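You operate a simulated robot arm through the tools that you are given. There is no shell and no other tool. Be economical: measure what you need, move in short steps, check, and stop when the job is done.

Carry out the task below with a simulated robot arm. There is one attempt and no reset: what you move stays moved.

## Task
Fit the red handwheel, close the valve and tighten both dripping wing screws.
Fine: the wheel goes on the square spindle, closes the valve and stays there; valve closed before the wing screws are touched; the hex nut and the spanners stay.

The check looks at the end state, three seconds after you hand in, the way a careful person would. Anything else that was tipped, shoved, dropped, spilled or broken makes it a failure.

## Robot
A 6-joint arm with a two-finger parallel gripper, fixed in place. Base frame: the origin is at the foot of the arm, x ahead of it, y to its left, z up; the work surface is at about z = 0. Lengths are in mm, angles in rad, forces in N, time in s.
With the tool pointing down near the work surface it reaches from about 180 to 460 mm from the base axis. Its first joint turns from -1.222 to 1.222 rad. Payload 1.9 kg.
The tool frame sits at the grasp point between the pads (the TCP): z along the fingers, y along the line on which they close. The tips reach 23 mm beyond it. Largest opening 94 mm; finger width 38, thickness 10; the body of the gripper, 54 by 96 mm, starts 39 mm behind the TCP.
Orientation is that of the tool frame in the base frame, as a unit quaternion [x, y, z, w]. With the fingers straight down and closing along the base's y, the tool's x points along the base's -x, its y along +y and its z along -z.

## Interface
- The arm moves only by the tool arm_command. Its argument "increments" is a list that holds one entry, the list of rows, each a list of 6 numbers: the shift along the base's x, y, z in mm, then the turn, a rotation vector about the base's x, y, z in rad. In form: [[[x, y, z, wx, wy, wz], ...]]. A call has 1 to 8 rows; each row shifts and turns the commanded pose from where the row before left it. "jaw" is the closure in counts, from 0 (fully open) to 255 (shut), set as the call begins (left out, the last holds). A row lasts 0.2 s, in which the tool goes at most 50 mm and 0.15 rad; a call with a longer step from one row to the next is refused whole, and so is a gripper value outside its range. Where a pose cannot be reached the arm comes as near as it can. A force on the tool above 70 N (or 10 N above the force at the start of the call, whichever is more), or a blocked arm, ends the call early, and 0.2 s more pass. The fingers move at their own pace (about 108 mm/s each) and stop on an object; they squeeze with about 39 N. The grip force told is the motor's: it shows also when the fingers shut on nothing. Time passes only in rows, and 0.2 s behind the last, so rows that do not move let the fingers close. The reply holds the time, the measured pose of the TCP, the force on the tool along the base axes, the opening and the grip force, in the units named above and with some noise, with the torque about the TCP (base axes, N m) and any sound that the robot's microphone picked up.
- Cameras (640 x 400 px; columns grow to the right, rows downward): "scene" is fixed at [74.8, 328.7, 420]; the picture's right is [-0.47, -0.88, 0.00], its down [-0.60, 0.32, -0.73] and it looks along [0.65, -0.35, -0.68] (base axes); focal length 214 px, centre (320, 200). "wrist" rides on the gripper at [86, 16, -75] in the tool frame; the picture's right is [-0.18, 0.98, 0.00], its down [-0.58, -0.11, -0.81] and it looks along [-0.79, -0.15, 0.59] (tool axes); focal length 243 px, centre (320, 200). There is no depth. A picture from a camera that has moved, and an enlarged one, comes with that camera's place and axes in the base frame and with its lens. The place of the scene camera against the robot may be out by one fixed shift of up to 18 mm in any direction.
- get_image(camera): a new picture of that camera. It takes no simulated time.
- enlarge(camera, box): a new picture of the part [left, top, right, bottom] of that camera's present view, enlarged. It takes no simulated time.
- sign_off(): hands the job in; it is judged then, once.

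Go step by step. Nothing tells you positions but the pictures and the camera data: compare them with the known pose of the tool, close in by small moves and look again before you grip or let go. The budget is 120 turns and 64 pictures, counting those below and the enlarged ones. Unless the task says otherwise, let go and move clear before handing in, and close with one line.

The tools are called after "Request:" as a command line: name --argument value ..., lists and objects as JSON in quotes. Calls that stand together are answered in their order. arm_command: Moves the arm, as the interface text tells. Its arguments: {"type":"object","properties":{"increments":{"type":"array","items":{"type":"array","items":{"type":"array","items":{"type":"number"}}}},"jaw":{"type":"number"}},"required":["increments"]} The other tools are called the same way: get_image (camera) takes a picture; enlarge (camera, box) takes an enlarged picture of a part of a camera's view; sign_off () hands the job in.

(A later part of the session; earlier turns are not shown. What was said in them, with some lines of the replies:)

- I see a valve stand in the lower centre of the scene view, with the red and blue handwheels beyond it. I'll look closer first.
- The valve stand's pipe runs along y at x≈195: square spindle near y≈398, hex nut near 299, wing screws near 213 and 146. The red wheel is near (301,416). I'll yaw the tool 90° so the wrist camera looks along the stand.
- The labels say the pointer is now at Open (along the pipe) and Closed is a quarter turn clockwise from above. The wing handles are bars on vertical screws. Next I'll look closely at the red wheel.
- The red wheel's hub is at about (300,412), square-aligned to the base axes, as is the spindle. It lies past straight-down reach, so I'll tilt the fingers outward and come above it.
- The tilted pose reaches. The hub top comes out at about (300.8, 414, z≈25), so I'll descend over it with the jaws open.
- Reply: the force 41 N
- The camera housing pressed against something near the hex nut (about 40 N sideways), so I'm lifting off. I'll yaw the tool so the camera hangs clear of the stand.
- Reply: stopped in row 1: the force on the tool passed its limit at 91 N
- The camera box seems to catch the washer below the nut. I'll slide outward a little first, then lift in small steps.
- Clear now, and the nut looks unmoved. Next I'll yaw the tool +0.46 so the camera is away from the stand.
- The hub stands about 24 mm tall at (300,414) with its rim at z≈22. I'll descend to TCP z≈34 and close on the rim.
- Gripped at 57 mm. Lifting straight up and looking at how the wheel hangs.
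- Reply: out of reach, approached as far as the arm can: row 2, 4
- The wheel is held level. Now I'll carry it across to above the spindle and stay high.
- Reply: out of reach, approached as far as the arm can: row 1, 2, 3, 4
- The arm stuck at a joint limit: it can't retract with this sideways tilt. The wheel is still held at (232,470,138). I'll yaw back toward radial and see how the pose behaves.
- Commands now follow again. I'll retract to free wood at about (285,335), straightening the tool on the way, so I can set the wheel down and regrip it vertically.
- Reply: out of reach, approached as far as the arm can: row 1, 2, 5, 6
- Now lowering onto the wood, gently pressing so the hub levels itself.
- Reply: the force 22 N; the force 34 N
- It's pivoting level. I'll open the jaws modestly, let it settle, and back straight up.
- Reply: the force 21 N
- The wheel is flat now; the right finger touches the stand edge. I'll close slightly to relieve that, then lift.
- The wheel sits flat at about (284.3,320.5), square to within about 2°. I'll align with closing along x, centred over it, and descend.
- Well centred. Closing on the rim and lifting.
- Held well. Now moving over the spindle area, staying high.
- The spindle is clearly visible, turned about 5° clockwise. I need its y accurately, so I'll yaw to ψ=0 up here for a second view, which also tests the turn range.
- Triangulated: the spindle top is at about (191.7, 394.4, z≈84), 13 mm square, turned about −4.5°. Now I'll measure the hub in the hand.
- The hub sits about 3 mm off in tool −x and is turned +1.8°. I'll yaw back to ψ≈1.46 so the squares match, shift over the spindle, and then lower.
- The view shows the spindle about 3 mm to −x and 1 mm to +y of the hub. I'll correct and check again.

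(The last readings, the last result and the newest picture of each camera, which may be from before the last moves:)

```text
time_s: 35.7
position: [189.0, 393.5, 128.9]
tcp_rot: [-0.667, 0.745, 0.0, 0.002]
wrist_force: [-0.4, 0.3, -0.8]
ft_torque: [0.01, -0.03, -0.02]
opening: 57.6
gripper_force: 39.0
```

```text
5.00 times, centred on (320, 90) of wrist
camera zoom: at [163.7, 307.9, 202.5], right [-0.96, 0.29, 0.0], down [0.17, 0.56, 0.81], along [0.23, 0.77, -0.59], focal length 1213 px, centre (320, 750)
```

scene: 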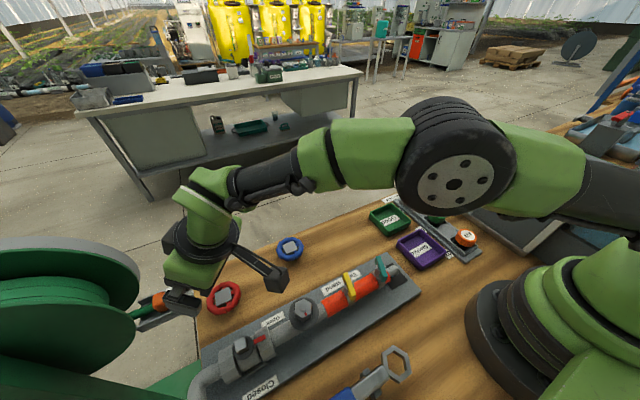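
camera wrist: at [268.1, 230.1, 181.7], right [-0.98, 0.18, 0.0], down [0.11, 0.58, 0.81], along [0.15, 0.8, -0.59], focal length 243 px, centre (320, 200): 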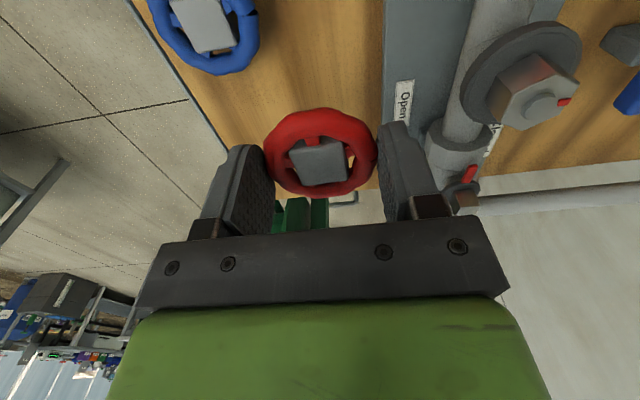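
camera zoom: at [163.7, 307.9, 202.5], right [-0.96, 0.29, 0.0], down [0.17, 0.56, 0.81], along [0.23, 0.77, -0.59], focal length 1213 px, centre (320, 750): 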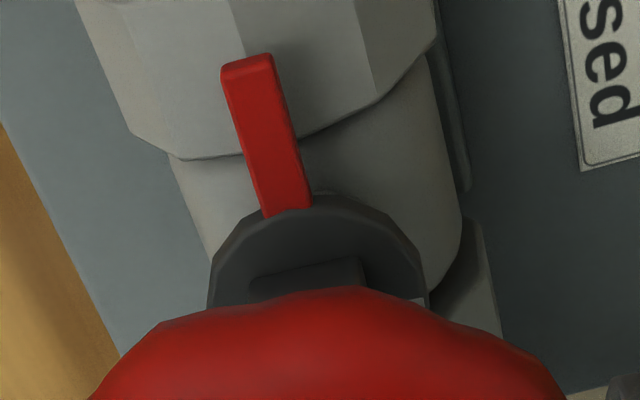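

Request:
arm_command --increments '[[[1.2, 1, 0, 0, 0, 0], [0, 0, 0, 0, 0, 0], [0, 0, -3, 0, 0, 0], [0, 0, -3, 0, 0, 0], [0, 0, 0, 0, 0, 0]]]'

Request:
arm_command --increments '[[[0, 0, -1.5, 0, 0, 0], [0, 0, -1.5, 0, 0, 0], [0, 0, -1.5, 0, 0, 0], [0, 0, 0, 0, 0, 0]]]'

```text
time_s: 36.9
position: [189.8, 393.8, 123.1]
tcp_rot: [-0.668, 0.744, 0.001, 0.002]
wrist_force: [-0.4, -0.4, 0.0]
ft_torque: [0.01, -0.03, 0.01]
opening: 57.5
gripper_force: 39.3
```

```text
time_s: 37.9
position: [190.7, 393.6, 118.6]
tcp_rot: [-0.668, 0.745, 0.0, 0.003]
wrist_force: [-0.6, -0.2, -0.2]
ft_torque: [0.0, -0.03, 0.0]
opening: 57.5
gripper_force: 38.3
```

Request:
arm_command --increments '[[[0, 0, -1.5, 0, 0, 0], [0, 0, -1.5, 0, 0, 0], [0, 0, -1.5, 0, 0, 0], [0, 0, 0, 0, 0, 0]]]'

Request:
enlarge --camera "wrist" --box '[240, 60, 400, 200]'

```text
time_s: 38.9
position: [189.9, 392.6, 114.0]
tcp_rot: [-0.667, 0.745, 0.0, 0.003]
wrist_force: [1.5, 0.4, -0.3]
ft_torque: [-0.02, 0.03, 0.01]
opening: 57.2
gripper_force: 39.2
```

```text
2.86 times, centred on (320, 130) of wrist
camera zoom: at [165.6, 308.3, 187.1], right [-0.96, 0.29, 0.0], down [0.17, 0.56, 0.81], along [0.23, 0.77, -0.59], focal length 693 px, centre (320, 400)
```

zoom: 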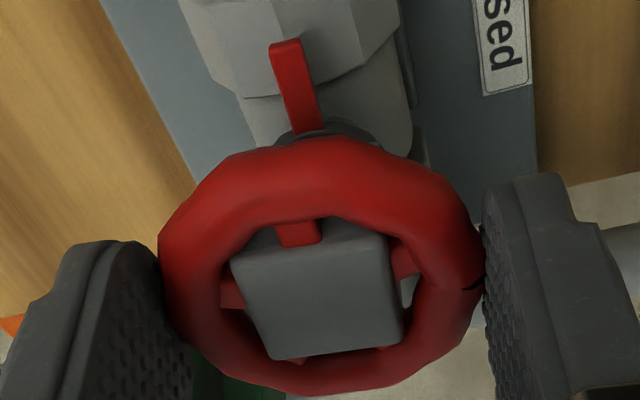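

No contact force yet, so it may already be entering the socket. Continuing gently.

Request:
arm_command --increments '[[[0, 0, -1.5, 0, 0, 0], [0, 0, -1.5, 0, 0, 0], [0, 0, -1.5, 0, 0, 0], [0, 0, 0, 0, 0, 0]]]'

Request:
arm_command --increments '[[[0, 0, -1.5, 0, 0, 0], [0, 0, -1.5, 0, 0, 0], [0, 0, -1, 0, 0, 0], [0, 0, 0, 0, 0, 0]]]'

```text
time_s: 39.9
position: [190.5, 393.7, 109.1]
tcp_rot: [-0.668, 0.744, 0.001, 0.002]
wrist_force: [0.0, -1.0, -0.3]
ft_torque: [-0.04, 0.0, 0.0]
opening: 57.6
gripper_force: 39.8
```

```text
time_s: 40.9
position: [190.5, 395.9, 106.1]
tcp_rot: [-0.668, 0.744, 0.001, 0.005]
wrist_force: [-4.0, -10.7, 33.2]
ft_torque: [-0.15, 0.07, 0.01]
opening: 57.4
gripper_force: 38.7
```

Request:
enlarge --camera "wrist" --box '[240, 60, 400, 200]'

Request:
enlarge --camera "scene" --box '[180, 280, 320, 380]'

```text
2.86 times, centred on (320, 130) of wrist
camera zoom: at [165.5, 309.4, 180.0], right [-0.96, 0.29, 0.0], down [0.17, 0.56, 0.81], along [0.24, 0.78, -0.58], focal length 693 px, centre (320, 400)
```

zoom: 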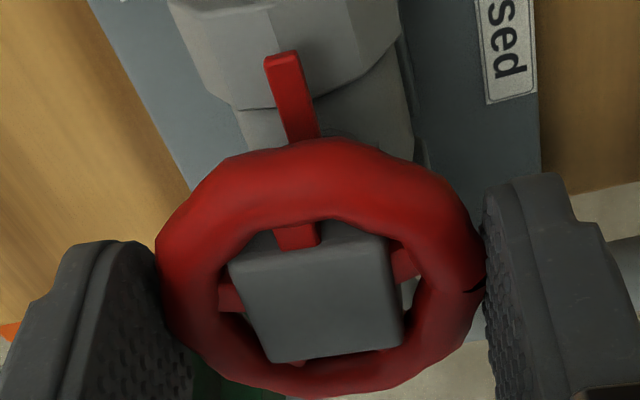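

```text
4.00 times, centred on (250, 330) of scene
camera zoom: at [74.7, 328.6, 420.2], right [-0.47, -0.88, 0.0], down [-0.6, 0.32, -0.73], along [0.65, -0.35, -0.68], focal length 858 px, centre (600, -320)
```

zoom: 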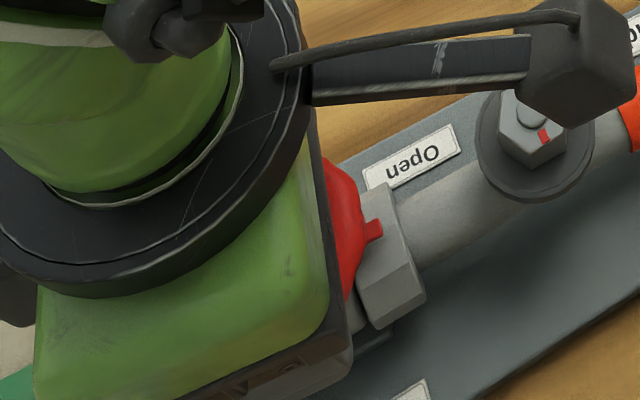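

The hub bottom is now at about 69 mm, which matches the spindle's disc, and sideways play is constrained, so it looks seated. I'll ease the down force and start the clockwise turn.

Request:
arm_command --increments '[[[0, 0, 0.8, 0, 0, 0], [-0.42, 0.08, 0, 0, 0, -0.1428], [-0.41, 0.13, 0, 0, 0, -0.1428], [-0.38, 0.19, 0, 0, 0, -0.1428], [0, 0, 0, 0, 0, 0]]]'

Request:
get_image --camera "wrist"

```text
time_s: 42.1
position: [189.5, 394.0, 107.6]
tcp_rot: [-0.495, 0.869, -0.001, 0.003]
wrist_force: [4.7, 4.0, 15.8]
ft_torque: [0.26, -0.31, -0.01]
opening: 57.6
gripper_force: 38.9
```

```text
18 pictures are left
camera wrist: at [131.0, 327.3, 180.1], right [-0.75, 0.66, 0.0], down [0.39, 0.44, 0.81], along [0.54, 0.61, -0.59], focal length 243 px, centre (320, 200)
```

wrist: 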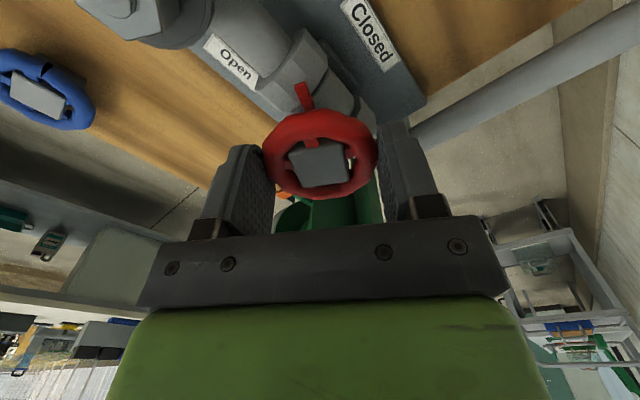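

The pointer is turning with the wheel, so it's engaged. Continuing the quarter turn.

Request:
arm_command --increments '[[[-0.35, 0.25, 0, 0, 0, -0.1428], [-0.31, 0.29, 0, 0, 0, -0.1428], [-0.27, 0.33, 0, 0, 0, -0.1428], [-0.22, 0.37, 0, 0, 0, -0.1428], [-0.16, 0.4, 0, 0, 0, -0.1428], [-0.11, 0.42, 0, 0, 0, -0.1428], [-0.05, 0.43, 0, 0, 0, -0.1428], [0, 0, 0, 0, 0, 0]]]'

Request:
get_image --camera "wrist"

```text
time_s: 43.9
position: [188.6, 395.9, 106.5]
tcp_rot: [-0.017, 1.0, -0.002, 0.002]
wrist_force: [9.5, -18.0, 17.7]
ft_torque: [-0.51, -0.44, 0.01]
opening: 57.3
gripper_force: 38.9
```

```text
17 pictures are left
camera wrist: at [101.2, 408.7, 180.0], right [0.15, 0.99, 0.0], down [0.58, -0.09, 0.81], along [0.8, -0.13, -0.59], focal length 243 px, centre (320, 200)
```

wrist: 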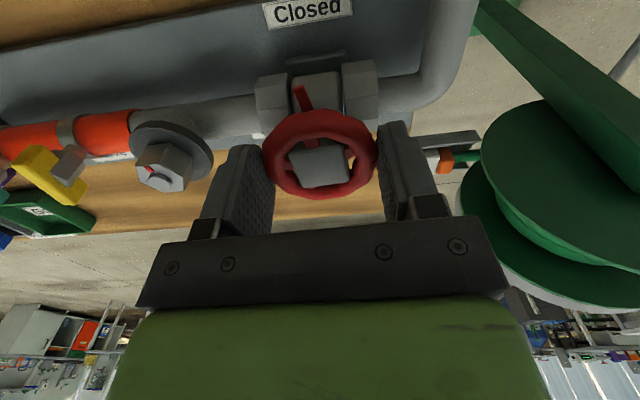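

Request:
arm_command --increments '[[[0, 0.3, 0, 0, 0, -0.08], [0, 0.1, 0, 0, 0, -0.05], [0, 0, 0, 0, 0, 0]]]'

Request:
enlarge --camera "wrist" --box '[230, 0, 410, 130]'

```text
time_s: 44.7
position: [187.8, 396.2, 105.4]
tcp_rot: [0.048, 0.999, -0.003, 0.002]
wrist_force: [1.9, -33.2, 21.7]
ft_torque: [-0.94, -0.26, 0.03]
opening: 57.5
gripper_force: 38.6
```

```text
3.08 times, centred on (320, 65) of wrist
camera zoom: at [103.3, 420.7, 179.9], right [0.28, 0.96, 0.0], down [0.57, -0.16, 0.81], along [0.78, -0.23, -0.59], focal length 746 px, centre (320, 615)
```

zoom: 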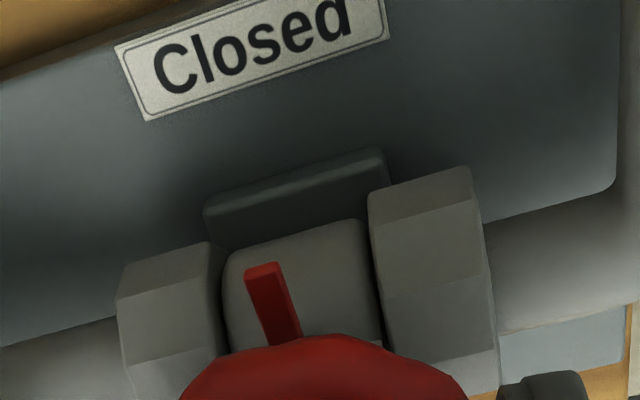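

Request:
arm_command --increments '[[[0.5, -2.5, 0.5, 0, 0, 0], [0, 0, 0, 0, 0, -0.04], [0, 0, 0, 0, 0, -0.04], [0, 0, 0, 0, 0, 0]]]'

Request:
enlarge --camera "wrist" --box '[230, 0, 410, 130]'

```text
time_s: 45.7
position: [188.5, 395.9, 107.9]
tcp_rot: [0.088, 0.996, -0.002, 0.001]
wrist_force: [0.4, 0.0, 0.2]
ft_torque: [0.01, -0.07, 0.01]
opening: 57.2
gripper_force: 39.1
```

```text
3.08 times, centred on (320, 65) of wrist
camera zoom: at [105.9, 425.7, 180.3], right [0.35, 0.94, 0.0], down [0.55, -0.21, 0.81], along [0.76, -0.29, -0.59], focal length 746 px, centre (320, 615)
```

zoom: 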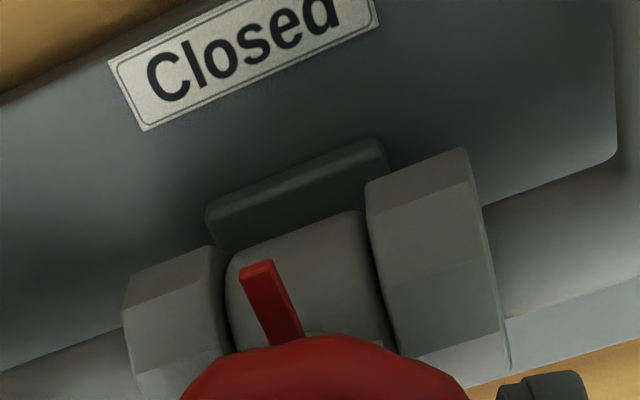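

The pointer now sits square on Closed and stopped following the hand, so the stop is reached. I'll release and lift straight off.

Request:
arm_command --increments '[[[0, 0, 0, 0, 0, 0], [0, 0, 0, 0, 0, 0], [0, 0, 10, 0, 0, 0], [0, 0, 20, 0, 0, 0], [0, 0, 20, 0, 0, 0], [0, -20, 20, 0, 0, 0], [0, -30, 0, 0, 0, 0], [0, -30, 0, 0, 0, 0]]]' --jaw 20

Request:
enlarge --camera "scene" --box '[180, 280, 340, 400]'

```text
time_s: 47.5
position: [188.3, 314.9, 177.9]
tcp_rot: [0.087, 0.996, -0.001, 0.003]
wrist_force: [0.4, 0.4, 0.0]
ft_torque: [0.01, 0.0, -0.02]
opening: 86.6
gripper_force: 0.0
```

```text
3.33 times, centred on (260, 340) of scene
camera zoom: at [74.8, 328.7, 420.0], right [-0.47, -0.88, 0.0], down [-0.6, 0.32, -0.73], along [0.65, -0.35, -0.68], focal length 715 px, centre (520, -267)
```

zoom: 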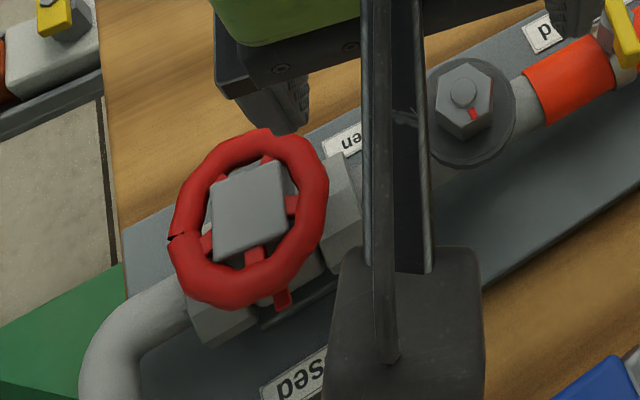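

The wheel is on and the valve is closed. Now over to the yellow wing screw, at ψ=0.

Request:
arm_command --increments '[[[0, -30, 0, 0, 0, 0.088], [0, -30, 0, 0, 0, 0.088], [0, -30, 0, 0, 0, 0], [0, -30, 0, 0, 0, 0], [0, 0, 0, 0, 0, 0]]]' --jaw 20

Request:
get_image --camera "wrist"

```text
time_s: 48.7
position: [188.4, 195.8, 177.0]
tcp_rot: [-0.001, 1.0, -0.001, 0.002]
wrist_force: [-0.7, -0.1, -0.1]
ft_torque: [-0.03, 0.01, -0.04]
opening: 86.7
gripper_force: 0.1
```

```text
13 pictures are left
camera wrist: at [101.7, 212.0, 251.1], right [0.18, 0.98, 0.0], down [0.58, -0.11, 0.81], along [0.8, -0.15, -0.59], focal length 243 px, centre (320, 200)
```

wrist: 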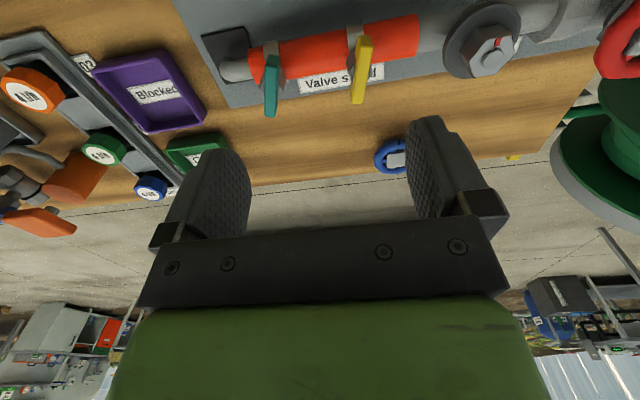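

Request:
enlarge --camera "wrist" --box '[240, 10, 400, 125]'

```text
3.48 times, centred on (320, 68) of wrist
camera zoom: at [101.7, 212.0, 251.1], right [0.18, 0.98, 0.0], down [0.58, -0.11, 0.81], along [0.8, -0.15, -0.59], focal length 844 px, centre (320, 661)
```

zoom: 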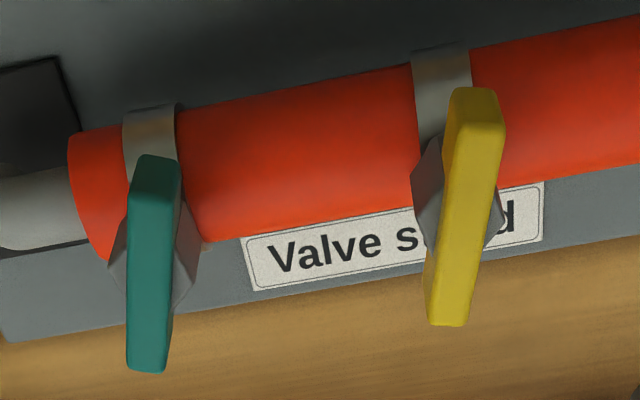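

The wing bars are level at z≈81: yellow centred at (190.5,224) at −12°, teal at (190,160) at −22°. I'll line up on the yellow bar, jaws partly closed, and come down to look.

Request:
arm_command --increments '[[[1, 14, -20, 0, 0, -0.105], [1, 14, -25, 0, 0, -0.105], [0, 0, -20, 0, 0, 0], [0, 0, 0, 0, 0, 0]]]' --jaw 130

Request:
enlarge --camera "wrist" --box '[200, 70, 440, 220]'

```text
time_s: 49.7
position: [190.1, 223.1, 113.3]
tcp_rot: [0.104, 0.995, -0.002, 0.002]
wrist_force: [0.2, 0.7, -0.1]
ft_torque: [-0.03, 0.0, -0.02]
opening: 45.9
gripper_force: 0.0
```

```text
2.67 times, centred on (320, 145) of wrist
camera zoom: at [109.3, 255.9, 186.0], right [0.38, 0.92, 0.0], down [0.54, -0.22, 0.81], along [0.75, -0.31, -0.59], focal length 647 px, centre (320, 347)
```

zoom: 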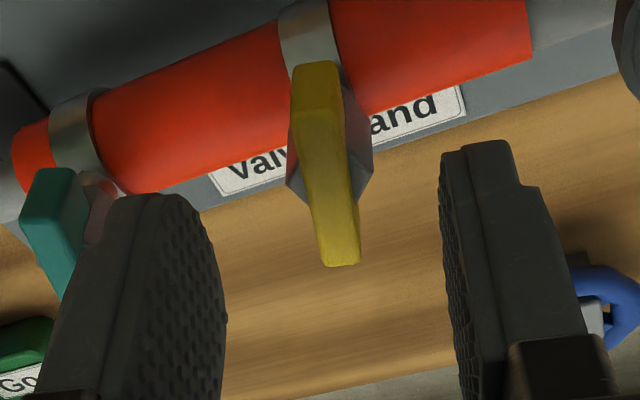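

Nearly aligned; a small correction (+2 mm y, −0.06 yaw), then down and close on the yellow bar.

Request:
arm_command --increments '[[[-1.5, 2, 0, 0, 0, -0.06], [0, 0, -10, 0, 0, 0], [0, 0, -7, 0, 0, 0], [0, 0, 0, 0, 0, 0]]]'

Request:
arm_command --increments '[[[0, 0, 0, 0, 0, 0], [0, 0, 0, 0, 0, 0], [0, 0, 0, 0, 0, 0]]]' --jaw 255

Request:
enlarge --camera "wrist" --box '[200, 70, 440, 220]'

```text
time_s: 50.7
position: [188.7, 223.0, 94.0]
tcp_rot: [0.134, 0.991, -0.003, 0.001]
wrist_force: [0.1, 0.9, 0.0]
ft_torque: [0.0, -0.01, -0.01]
opening: 46.1
gripper_force: 0.1
```

```text
time_s: 51.5
position: [188.5, 224.8, 94.3]
tcp_rot: [0.134, 0.991, -0.001, 0.003]
wrist_force: [1.2, 15.0, -13.0]
ft_torque: [0.57, -0.26, 0.01]
opening: 17.9
gripper_force: 45.5
```

```text
2.67 times, centred on (320, 145) of wrist
camera zoom: at [109.9, 262.8, 168.0], right [0.44, 0.9, 0.0], down [0.53, -0.26, 0.81], along [0.73, -0.35, -0.59], focal length 647 px, centre (320, 347)
```

zoom: 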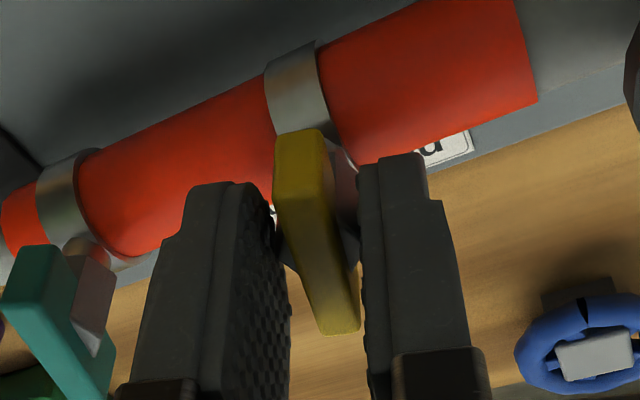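

The fingertips have closed on the wider stub under the bar (17.9 mm). I'll open, rise 5 mm and take just the bar.

Request:
arm_command --increments '[[[0, 0, 0, 0, 0, 0], [0, 0, 0, 0, 0, 0], [0, 0, 5.5, 0, 0, 0], [0, 0, 0, 0, 0, 0]]]' --jaw 160

Request:
arm_command --increments '[[[0, 0, 0, 0, 0, 0], [0, 0, 0, 0, 0, 0], [0, 0, 0, 0, 0, 0]]]' --jaw 255

Request:
enlarge --camera "wrist" --box '[200, 70, 440, 220]'

```text
time_s: 52.5
position: [189.0, 225.9, 99.8]
tcp_rot: [0.134, 0.991, -0.002, 0.002]
wrist_force: [-0.6, -0.1, -0.4]
ft_torque: [0.04, -0.04, 0.03]
opening: 35.1
gripper_force: 0.1
```

```text
time_s: 53.3
position: [190.0, 225.3, 100.7]
tcp_rot: [0.133, 0.991, -0.001, 0.003]
wrist_force: [1.3, 19.0, -9.5]
ft_torque: [0.29, -0.05, 0.03]
opening: 18.3
gripper_force: 44.3
```

```text
2.67 times, centred on (320, 145) of wrist
camera zoom: at [109.9, 262.8, 173.2], right [0.44, 0.9, 0.0], down [0.53, -0.26, 0.81], along [0.73, -0.35, -0.59], focal length 647 px, centre (320, 347)
```

zoom: 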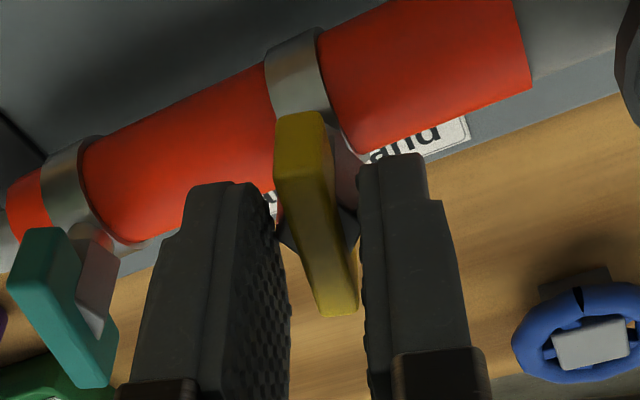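

The bar is aligned and centred; the 18 mm is its hex shank, which turns with it. I'll shift slightly to remove the side force, then turn clockwise in small steps.

Request:
arm_command --increments '[[[0.4, 1.5, 0, 0, 0, 0], [0, 0, 0, 0, 0, 0], [0, 0, 0, 0, 0, -0.1], [0, 0, 0, 0, 0, -0.1], [0, 0, 0, 0, 0, 0]]]'

```text
time_s: 54.5
position: [190.3, 225.6, 99.5]
tcp_rot: [0.234, 0.972, -0.003, 0.001]
wrist_force: [7.5, -19.0, 2.0]
ft_torque: [-0.04, 0.37, 0.0]
opening: 18.2
gripper_force: 44.6
```

Request:
arm_command --increments '[[[-0.3, -0.7, 0, 0, 0, 0], [0, 0, 0, 0, 0, -0.1], [0, 0, 0, 0, 0, -0.1], [0, 0, 0, 0, 0, -0.1], [0, 0, 0, 0, 0, 0]]]'

Request:
enlarge --camera "wrist" --box '[200, 70, 440, 220]'

```text
time_s: 55.7
position: [188.9, 226.2, 99.0]
tcp_rot: [0.376, 0.927, -0.003, 0.002]
wrist_force: [16.4, -12.4, -34.3]
ft_torque: [-0.27, -0.43, 0.0]
opening: 17.7
gripper_force: 44.9
```

```text
2.67 times, centred on (320, 145) of wrist
camera zoom: at [138.7, 296.9, 173.5], right [0.82, 0.58, 0.0], down [0.34, -0.48, 0.81], along [0.47, -0.66, -0.59], focal length 647 px, centre (320, 347)
```

zoom: 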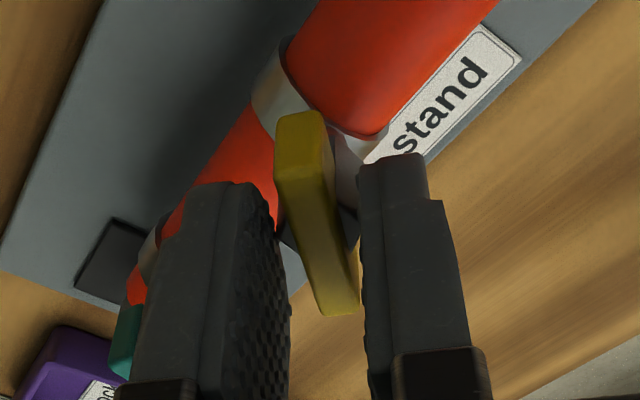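

The bar turns with the gripper and seems to be drawn down as it tightens. Continuing while following down slightly.

Request:
arm_command --increments '[[[0.3, -0.4, -1.5, 0, 0, 0], [0, 0, -0.3, 0, 0, -0.12], [0, 0, -0.3, 0, 0, -0.12], [0, 0, -0.3, 0, 0, -0.12], [0, 0, 0, 0, 0, 0]]]'

```text
time_s: 56.9
position: [189.6, 225.8, 98.0]
tcp_rot: [0.535, 0.845, -0.002, 0.001]
wrist_force: [-20.8, 2.3, 36.9]
ft_torque: [0.1, 0.39, -0.02]
opening: 17.9
gripper_force: 45.4
```

Request:
arm_command --increments '[[[-0.7, 0, 1.3, 0, 0, 0], [0, 0, 0, 0, 0, -0.12], [0, 0, 0, 0, 0, -0.12], [0, 0, 0, 0, 0, -0.12], [0, 0, 0, 0, 0, 0]]]'

Request:
enlarge --camera "wrist" --box '[200, 70, 440, 220]'

```text
time_s: 58.1
position: [190.2, 225.1, 98.2]
tcp_rot: [0.678, 0.735, 0.0, 0.0]
wrist_force: [36.6, 7.6, -36.8]
ft_torque: [-0.19, -0.55, 0.04]
opening: 18.1
gripper_force: 45.0
```

```text
2.67 times, centred on (320, 145) of wrist
camera zoom: at [199.1, 312.3, 172.5], right [0.99, -0.1, 0.0], down [-0.06, -0.59, 0.81], along [-0.08, -0.8, -0.59], focal length 647 px, centre (320, 347)
```

zoom: 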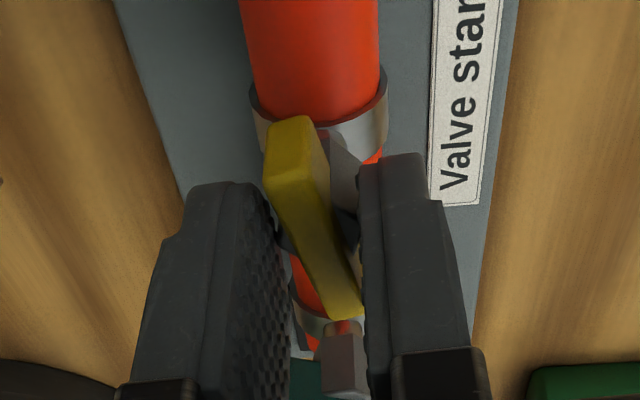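

The bar now lags the tool by a few degrees, which suggests its stop. I'll balance the forces and turn a little further to confirm.

Request:
arm_command --increments '[[[0.8, 0.1, -0.7, 0, 0, 0], [0, 0, 0, 0, 0, -0.08], [0, 0, 0, 0, 0, -0.08], [0, 0, 0, 0, 0, 0]]]'

Request:
enlarge --camera "wrist" --box '[200, 70, 440, 220]'

```text
time_s: 59.1
position: [190.2, 225.2, 99.1]
tcp_rot: [0.735, 0.678, -0.001, 0.0]
wrist_force: [23.5, -3.9, -2.7]
ft_torque: [0.29, -0.7, -0.01]
opening: 18.1
gripper_force: 45.2
```

```text
2.67 times, centred on (320, 145) of wrist
camera zoom: at [213.4, 309.9, 172.3], right [0.97, -0.26, 0.0], down [-0.15, -0.57, 0.81], along [-0.21, -0.78, -0.59], focal length 647 px, centre (320, 347)
```

zoom: 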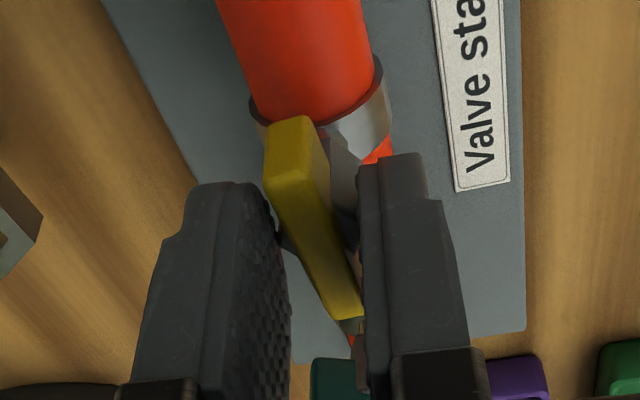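

Request:
arm_command --increments '[[[0.6, 0, 0, 0, 0, 0], [0, 0, 0, 0, 0, -0.1], [0, 0, 0, 0, 0, -0.1], [0, 0, 0, 0, 0, -0.1], [0, 0, 0, 0, 0, 0]]]'

```text
time_s: 60.3
position: [191.2, 226.6, 99.4]
tcp_rot: [0.826, 0.563, 0.0, -0.001]
wrist_force: [9.7, 19.4, 7.6]
ft_torque: [-0.52, -0.05, 2.16]
opening: 21.3
gripper_force: 45.1
```

Torque rose to 2.2 N·m and the jaws were wedged open, so the yellow screw is at its stop. I'll release, rise, and swing back over the teal one.

Request:
arm_command --increments '[[[0, 0, 0, 0, 0, 0], [0, 0, 0, 0, 0, 0], [0, 0, 10, 0, 0, 0], [0, 0, 20, 0, 0, 0], [0, -10, 20, 0, 0, 0.1415], [0, -10, 0, 0, 0, 0.1415], [0, -10, 0, 0, 0, 0.1415], [0, -10, 0, 0, 0, 0.1415]]]' --jaw 140

Request:
arm_command --increments '[[[0, -10, 0, 0, 0, 0.1415], [0, -10, 0, 0, 0, 0.1415], [0, -5, 0, 0, 0, 0.1415], [0, 0, 0, 0, 0, 0.1415], [0, 0, 0, 0, 0, 0.1415], [0, 0, 0, 0, 0, 0.1415], [0, 0, 0, 0, 0, 0.1415], [0, 0, 0, 0, 0, 0]]]'

```text
time_s: 62.1
position: [190.0, 184.6, 149.1]
tcp_rot: [0.638, 0.77, -0.003, 0.001]
wrist_force: [0.4, -1.1, -0.1]
ft_torque: [-0.01, 0.02, 0.01]
opening: 42.6
gripper_force: 0.0
```

```text
time_s: 63.9
position: [190.2, 160.5, 149.3]
tcp_rot: [0.195, 0.981, -0.001, 0.002]
wrist_force: [-0.6, 0.4, -0.1]
ft_torque: [-0.01, 0.0, 0.02]
opening: 42.3
gripper_force: 0.1
```

Request:
arm_command --increments '[[[0, 0, -20, 0, 0, 0], [0, 0, -16, 0, 0, 0], [0, 0, 0, 0, 0, 0]]]'

Request:
enlarge --camera "wrist" --box '[200, 70, 440, 220]'

```text
time_s: 64.7
position: [191.3, 160.5, 113.5]
tcp_rot: [0.195, 0.981, -0.001, 0.002]
wrist_force: [0.1, 0.5, -0.8]
ft_torque: [0.03, 0.0, 0.05]
opening: 42.6
gripper_force: 0.0
```

```text
2.67 times, centred on (320, 145) of wrist
camera zoom: at [117.0, 207.8, 186.5], right [0.55, 0.84, 0.0], down [0.49, -0.32, 0.81], along [0.68, -0.44, -0.59], focal length 647 px, centre (320, 347)
```

zoom: 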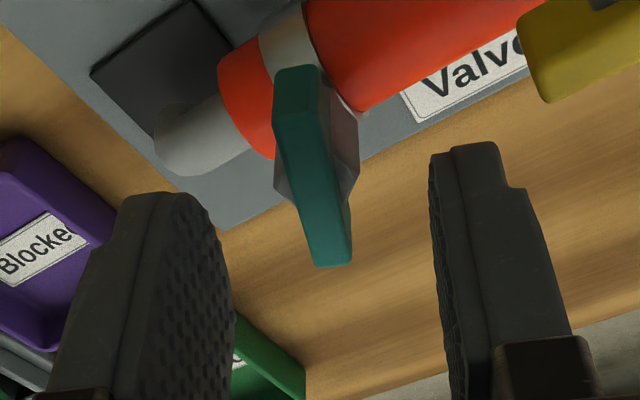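

The teal bar is aligned and centred. Descending to the same height and closing.

Request:
arm_command --increments '[[[0, 0, -8, 0, 0, 0], [0, 0, -6, 0, 0, 0], [0, 0, 0, 0, 0, 0]]]'

Request:
arm_command --increments '[[[0, 0, 0, 0, 0, 0], [0, 0, 0, 0, 0, 0], [0, 0, 0, 0, 0, 0]]]' --jaw 255

```text
time_s: 65.5
position: [190.3, 161.4, 98.2]
tcp_rot: [0.195, 0.981, -0.002, 0.001]
wrist_force: [-1.0, -0.2, 0.5]
ft_torque: [-0.01, 0.0, -0.01]
opening: 42.3
gripper_force: 0.1
```

```text
time_s: 66.3
position: [190.1, 160.0, 99.3]
tcp_rot: [0.195, 0.981, -0.002, 0.001]
wrist_force: [0.8, -6.2, -3.1]
ft_torque: [0.03, -0.07, 0.0]
opening: 18.1
gripper_force: 45.0
```

Request:
arm_command --increments '[[[-0.1, -0.3, 0, 0, 0, 0], [0, 0, 0, 0, 0, -0.12], [0, 0, 0, 0, 0, -0.12], [0, 0, 0, 0, 0, -0.12], [0, 0, 0, 0, 0, -0.12], [0, 0, 0, 0, 0, 0]]]'

```text
time_s: 67.7
position: [188.6, 160.9, 98.4]
tcp_rot: [0.424, 0.906, -0.002, 0.001]
wrist_force: [6.1, -29.7, 29.1]
ft_torque: [-0.58, -0.2, 0.02]
opening: 18.1
gripper_force: 45.0
```

Request:
arm_command --increments '[[[0.1, -0.9, 0.6, 0, 0, 0], [0, 0, 0, 0, 0, -0.12], [0, 0, 0, 0, 0, -0.12], [0, 0, 0, 0, 0, -0.12], [0, 0, 0, 0, 0, 0]]]'

```text
time_s: 68.9
position: [190.3, 159.9, 99.2]
tcp_rot: [0.579, 0.815, -0.003, 0.001]
wrist_force: [-17.1, 27.7, -24.4]
ft_torque: [0.66, 0.21, -0.03]
opening: 18.3
gripper_force: 45.4
```

Request:
arm_command --increments '[[[-0.4, 0.6, -0.4, 0, 0, 0], [0, 0, 0, 0, 0, -0.12], [0, 0, 0, 0, 0, -0.12], [0, 0, 0, 0, 0, -0.12], [0, 0, 0, 0, 0, 0]]]'

```text
time_s: 70.1
position: [190.4, 159.7, 99.4]
tcp_rot: [0.716, 0.698, -0.004, 0.0]
wrist_force: [-3.9, -16.0, 35.9]
ft_torque: [-0.35, -0.07, -0.03]
opening: 18.3
gripper_force: 45.6
```

Request:
arm_command --increments '[[[0, -0.4, 0.6, 0, 0, 0], [0, 0, 0, 0, 0, -0.1], [0, 0, 0, 0, 0, -0.1], [0, 0, 0, 0, 0, -0.1], [0, 0, 0, 0, 0, 0]]]'

```text
time_s: 71.3
position: [191.1, 161.7, 98.8]
tcp_rot: [0.81, 0.587, 0.0, 0.0]
wrist_force: [-0.7, 22.8, -10.8]
ft_torque: [0.25, -0.04, 2.05]
opening: 19.3
gripper_force: 45.2
```

Torque jumped to 2.05 N·m, so teal is at its stop too. One tiny extra turn, then release and rise.

Request:
arm_command --increments '[[[0, 0.3, 0, 0, 0, -0.05], [0, 0, 0, 0, 0, 0]]]'

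Request:
arm_command --increments '[[[0, 0, 0, 0, 0, 0], [0, 0, 0, 0, 0, 0], [0, 0, 10, 0, 0, 0], [0, 0, 20, 0, 0, 0], [0, 0, 40, 0, 0, 0], [10, -30, 30, 0, 0, 0.1], [20, -40, 0, 0, 0, 0.1], [20, -40, 0, 0, 0, 0.1]]]' --jaw 140

Request:
enlarge --camera "scene" --box '[180, 230, 430, 400]'

```text
time_s: 71.9
position: [191.1, 159.8, 99.9]
tcp_rot: [0.825, 0.565, -0.002, 0.0]
wrist_force: [12.8, 20.2, -31.6]
ft_torque: [0.24, -0.2, 1.62]
opening: 21.5
gripper_force: 44.8
```

```text
time_s: 73.7
position: [241.7, 50.1, 199.0]
tcp_rot: [0.731, 0.682, -0.002, 0.001]
wrist_force: [-0.6, 0.4, 0.6]
ft_torque: [0.0, 0.0, -0.02]
opening: 42.2
gripper_force: 0.0
```

```text
2.35 times, centred on (305, 315) of scene
camera zoom: at [74.7, 328.7, 420.0], right [-0.47, -0.88, 0.0], down [-0.6, 0.32, -0.73], along [0.65, -0.35, -0.68], focal length 505 px, centre (355, -71)
```

zoom: 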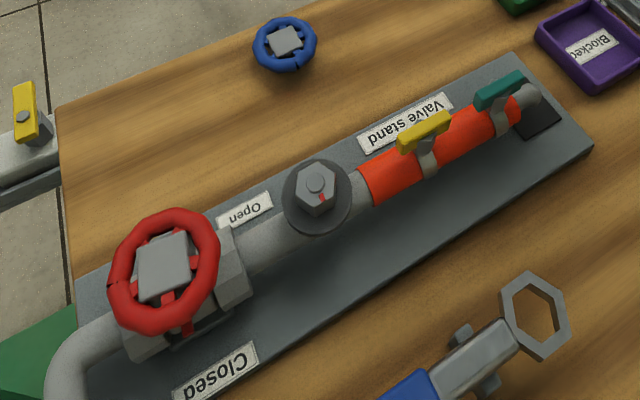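

Both wings now lie along the pipe, the wheel is on, and the pointer is at Closed. One last close check.

Request:
enlarge --camera "scene" --box '[290, 240, 430, 340]'

```text
4.00 times, centred on (360, 290) of scene
camera zoom: at [74.7, 328.7, 420.0], right [-0.47, -0.88, 0.0], down [-0.6, 0.32, -0.73], along [0.65, -0.35, -0.68], focal length 858 px, centre (160, -160)
```

zoom: 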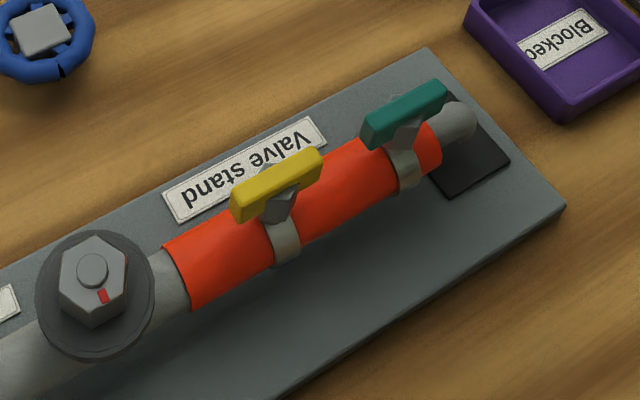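

The nut mark hasn't moved, both wings are tight along the pipe, and the arm is clear. Handing in.

Request:
sign_off

```text
The job is handed in.
```

The red handwheel is on the square spindle and the valve is closed. After that, the yellow and teal wing screws were each turned to their stops. The wrist camera pressed the hex nut's washer once early on, but the nut's mark looks unchanged, and I never touched the spanners.
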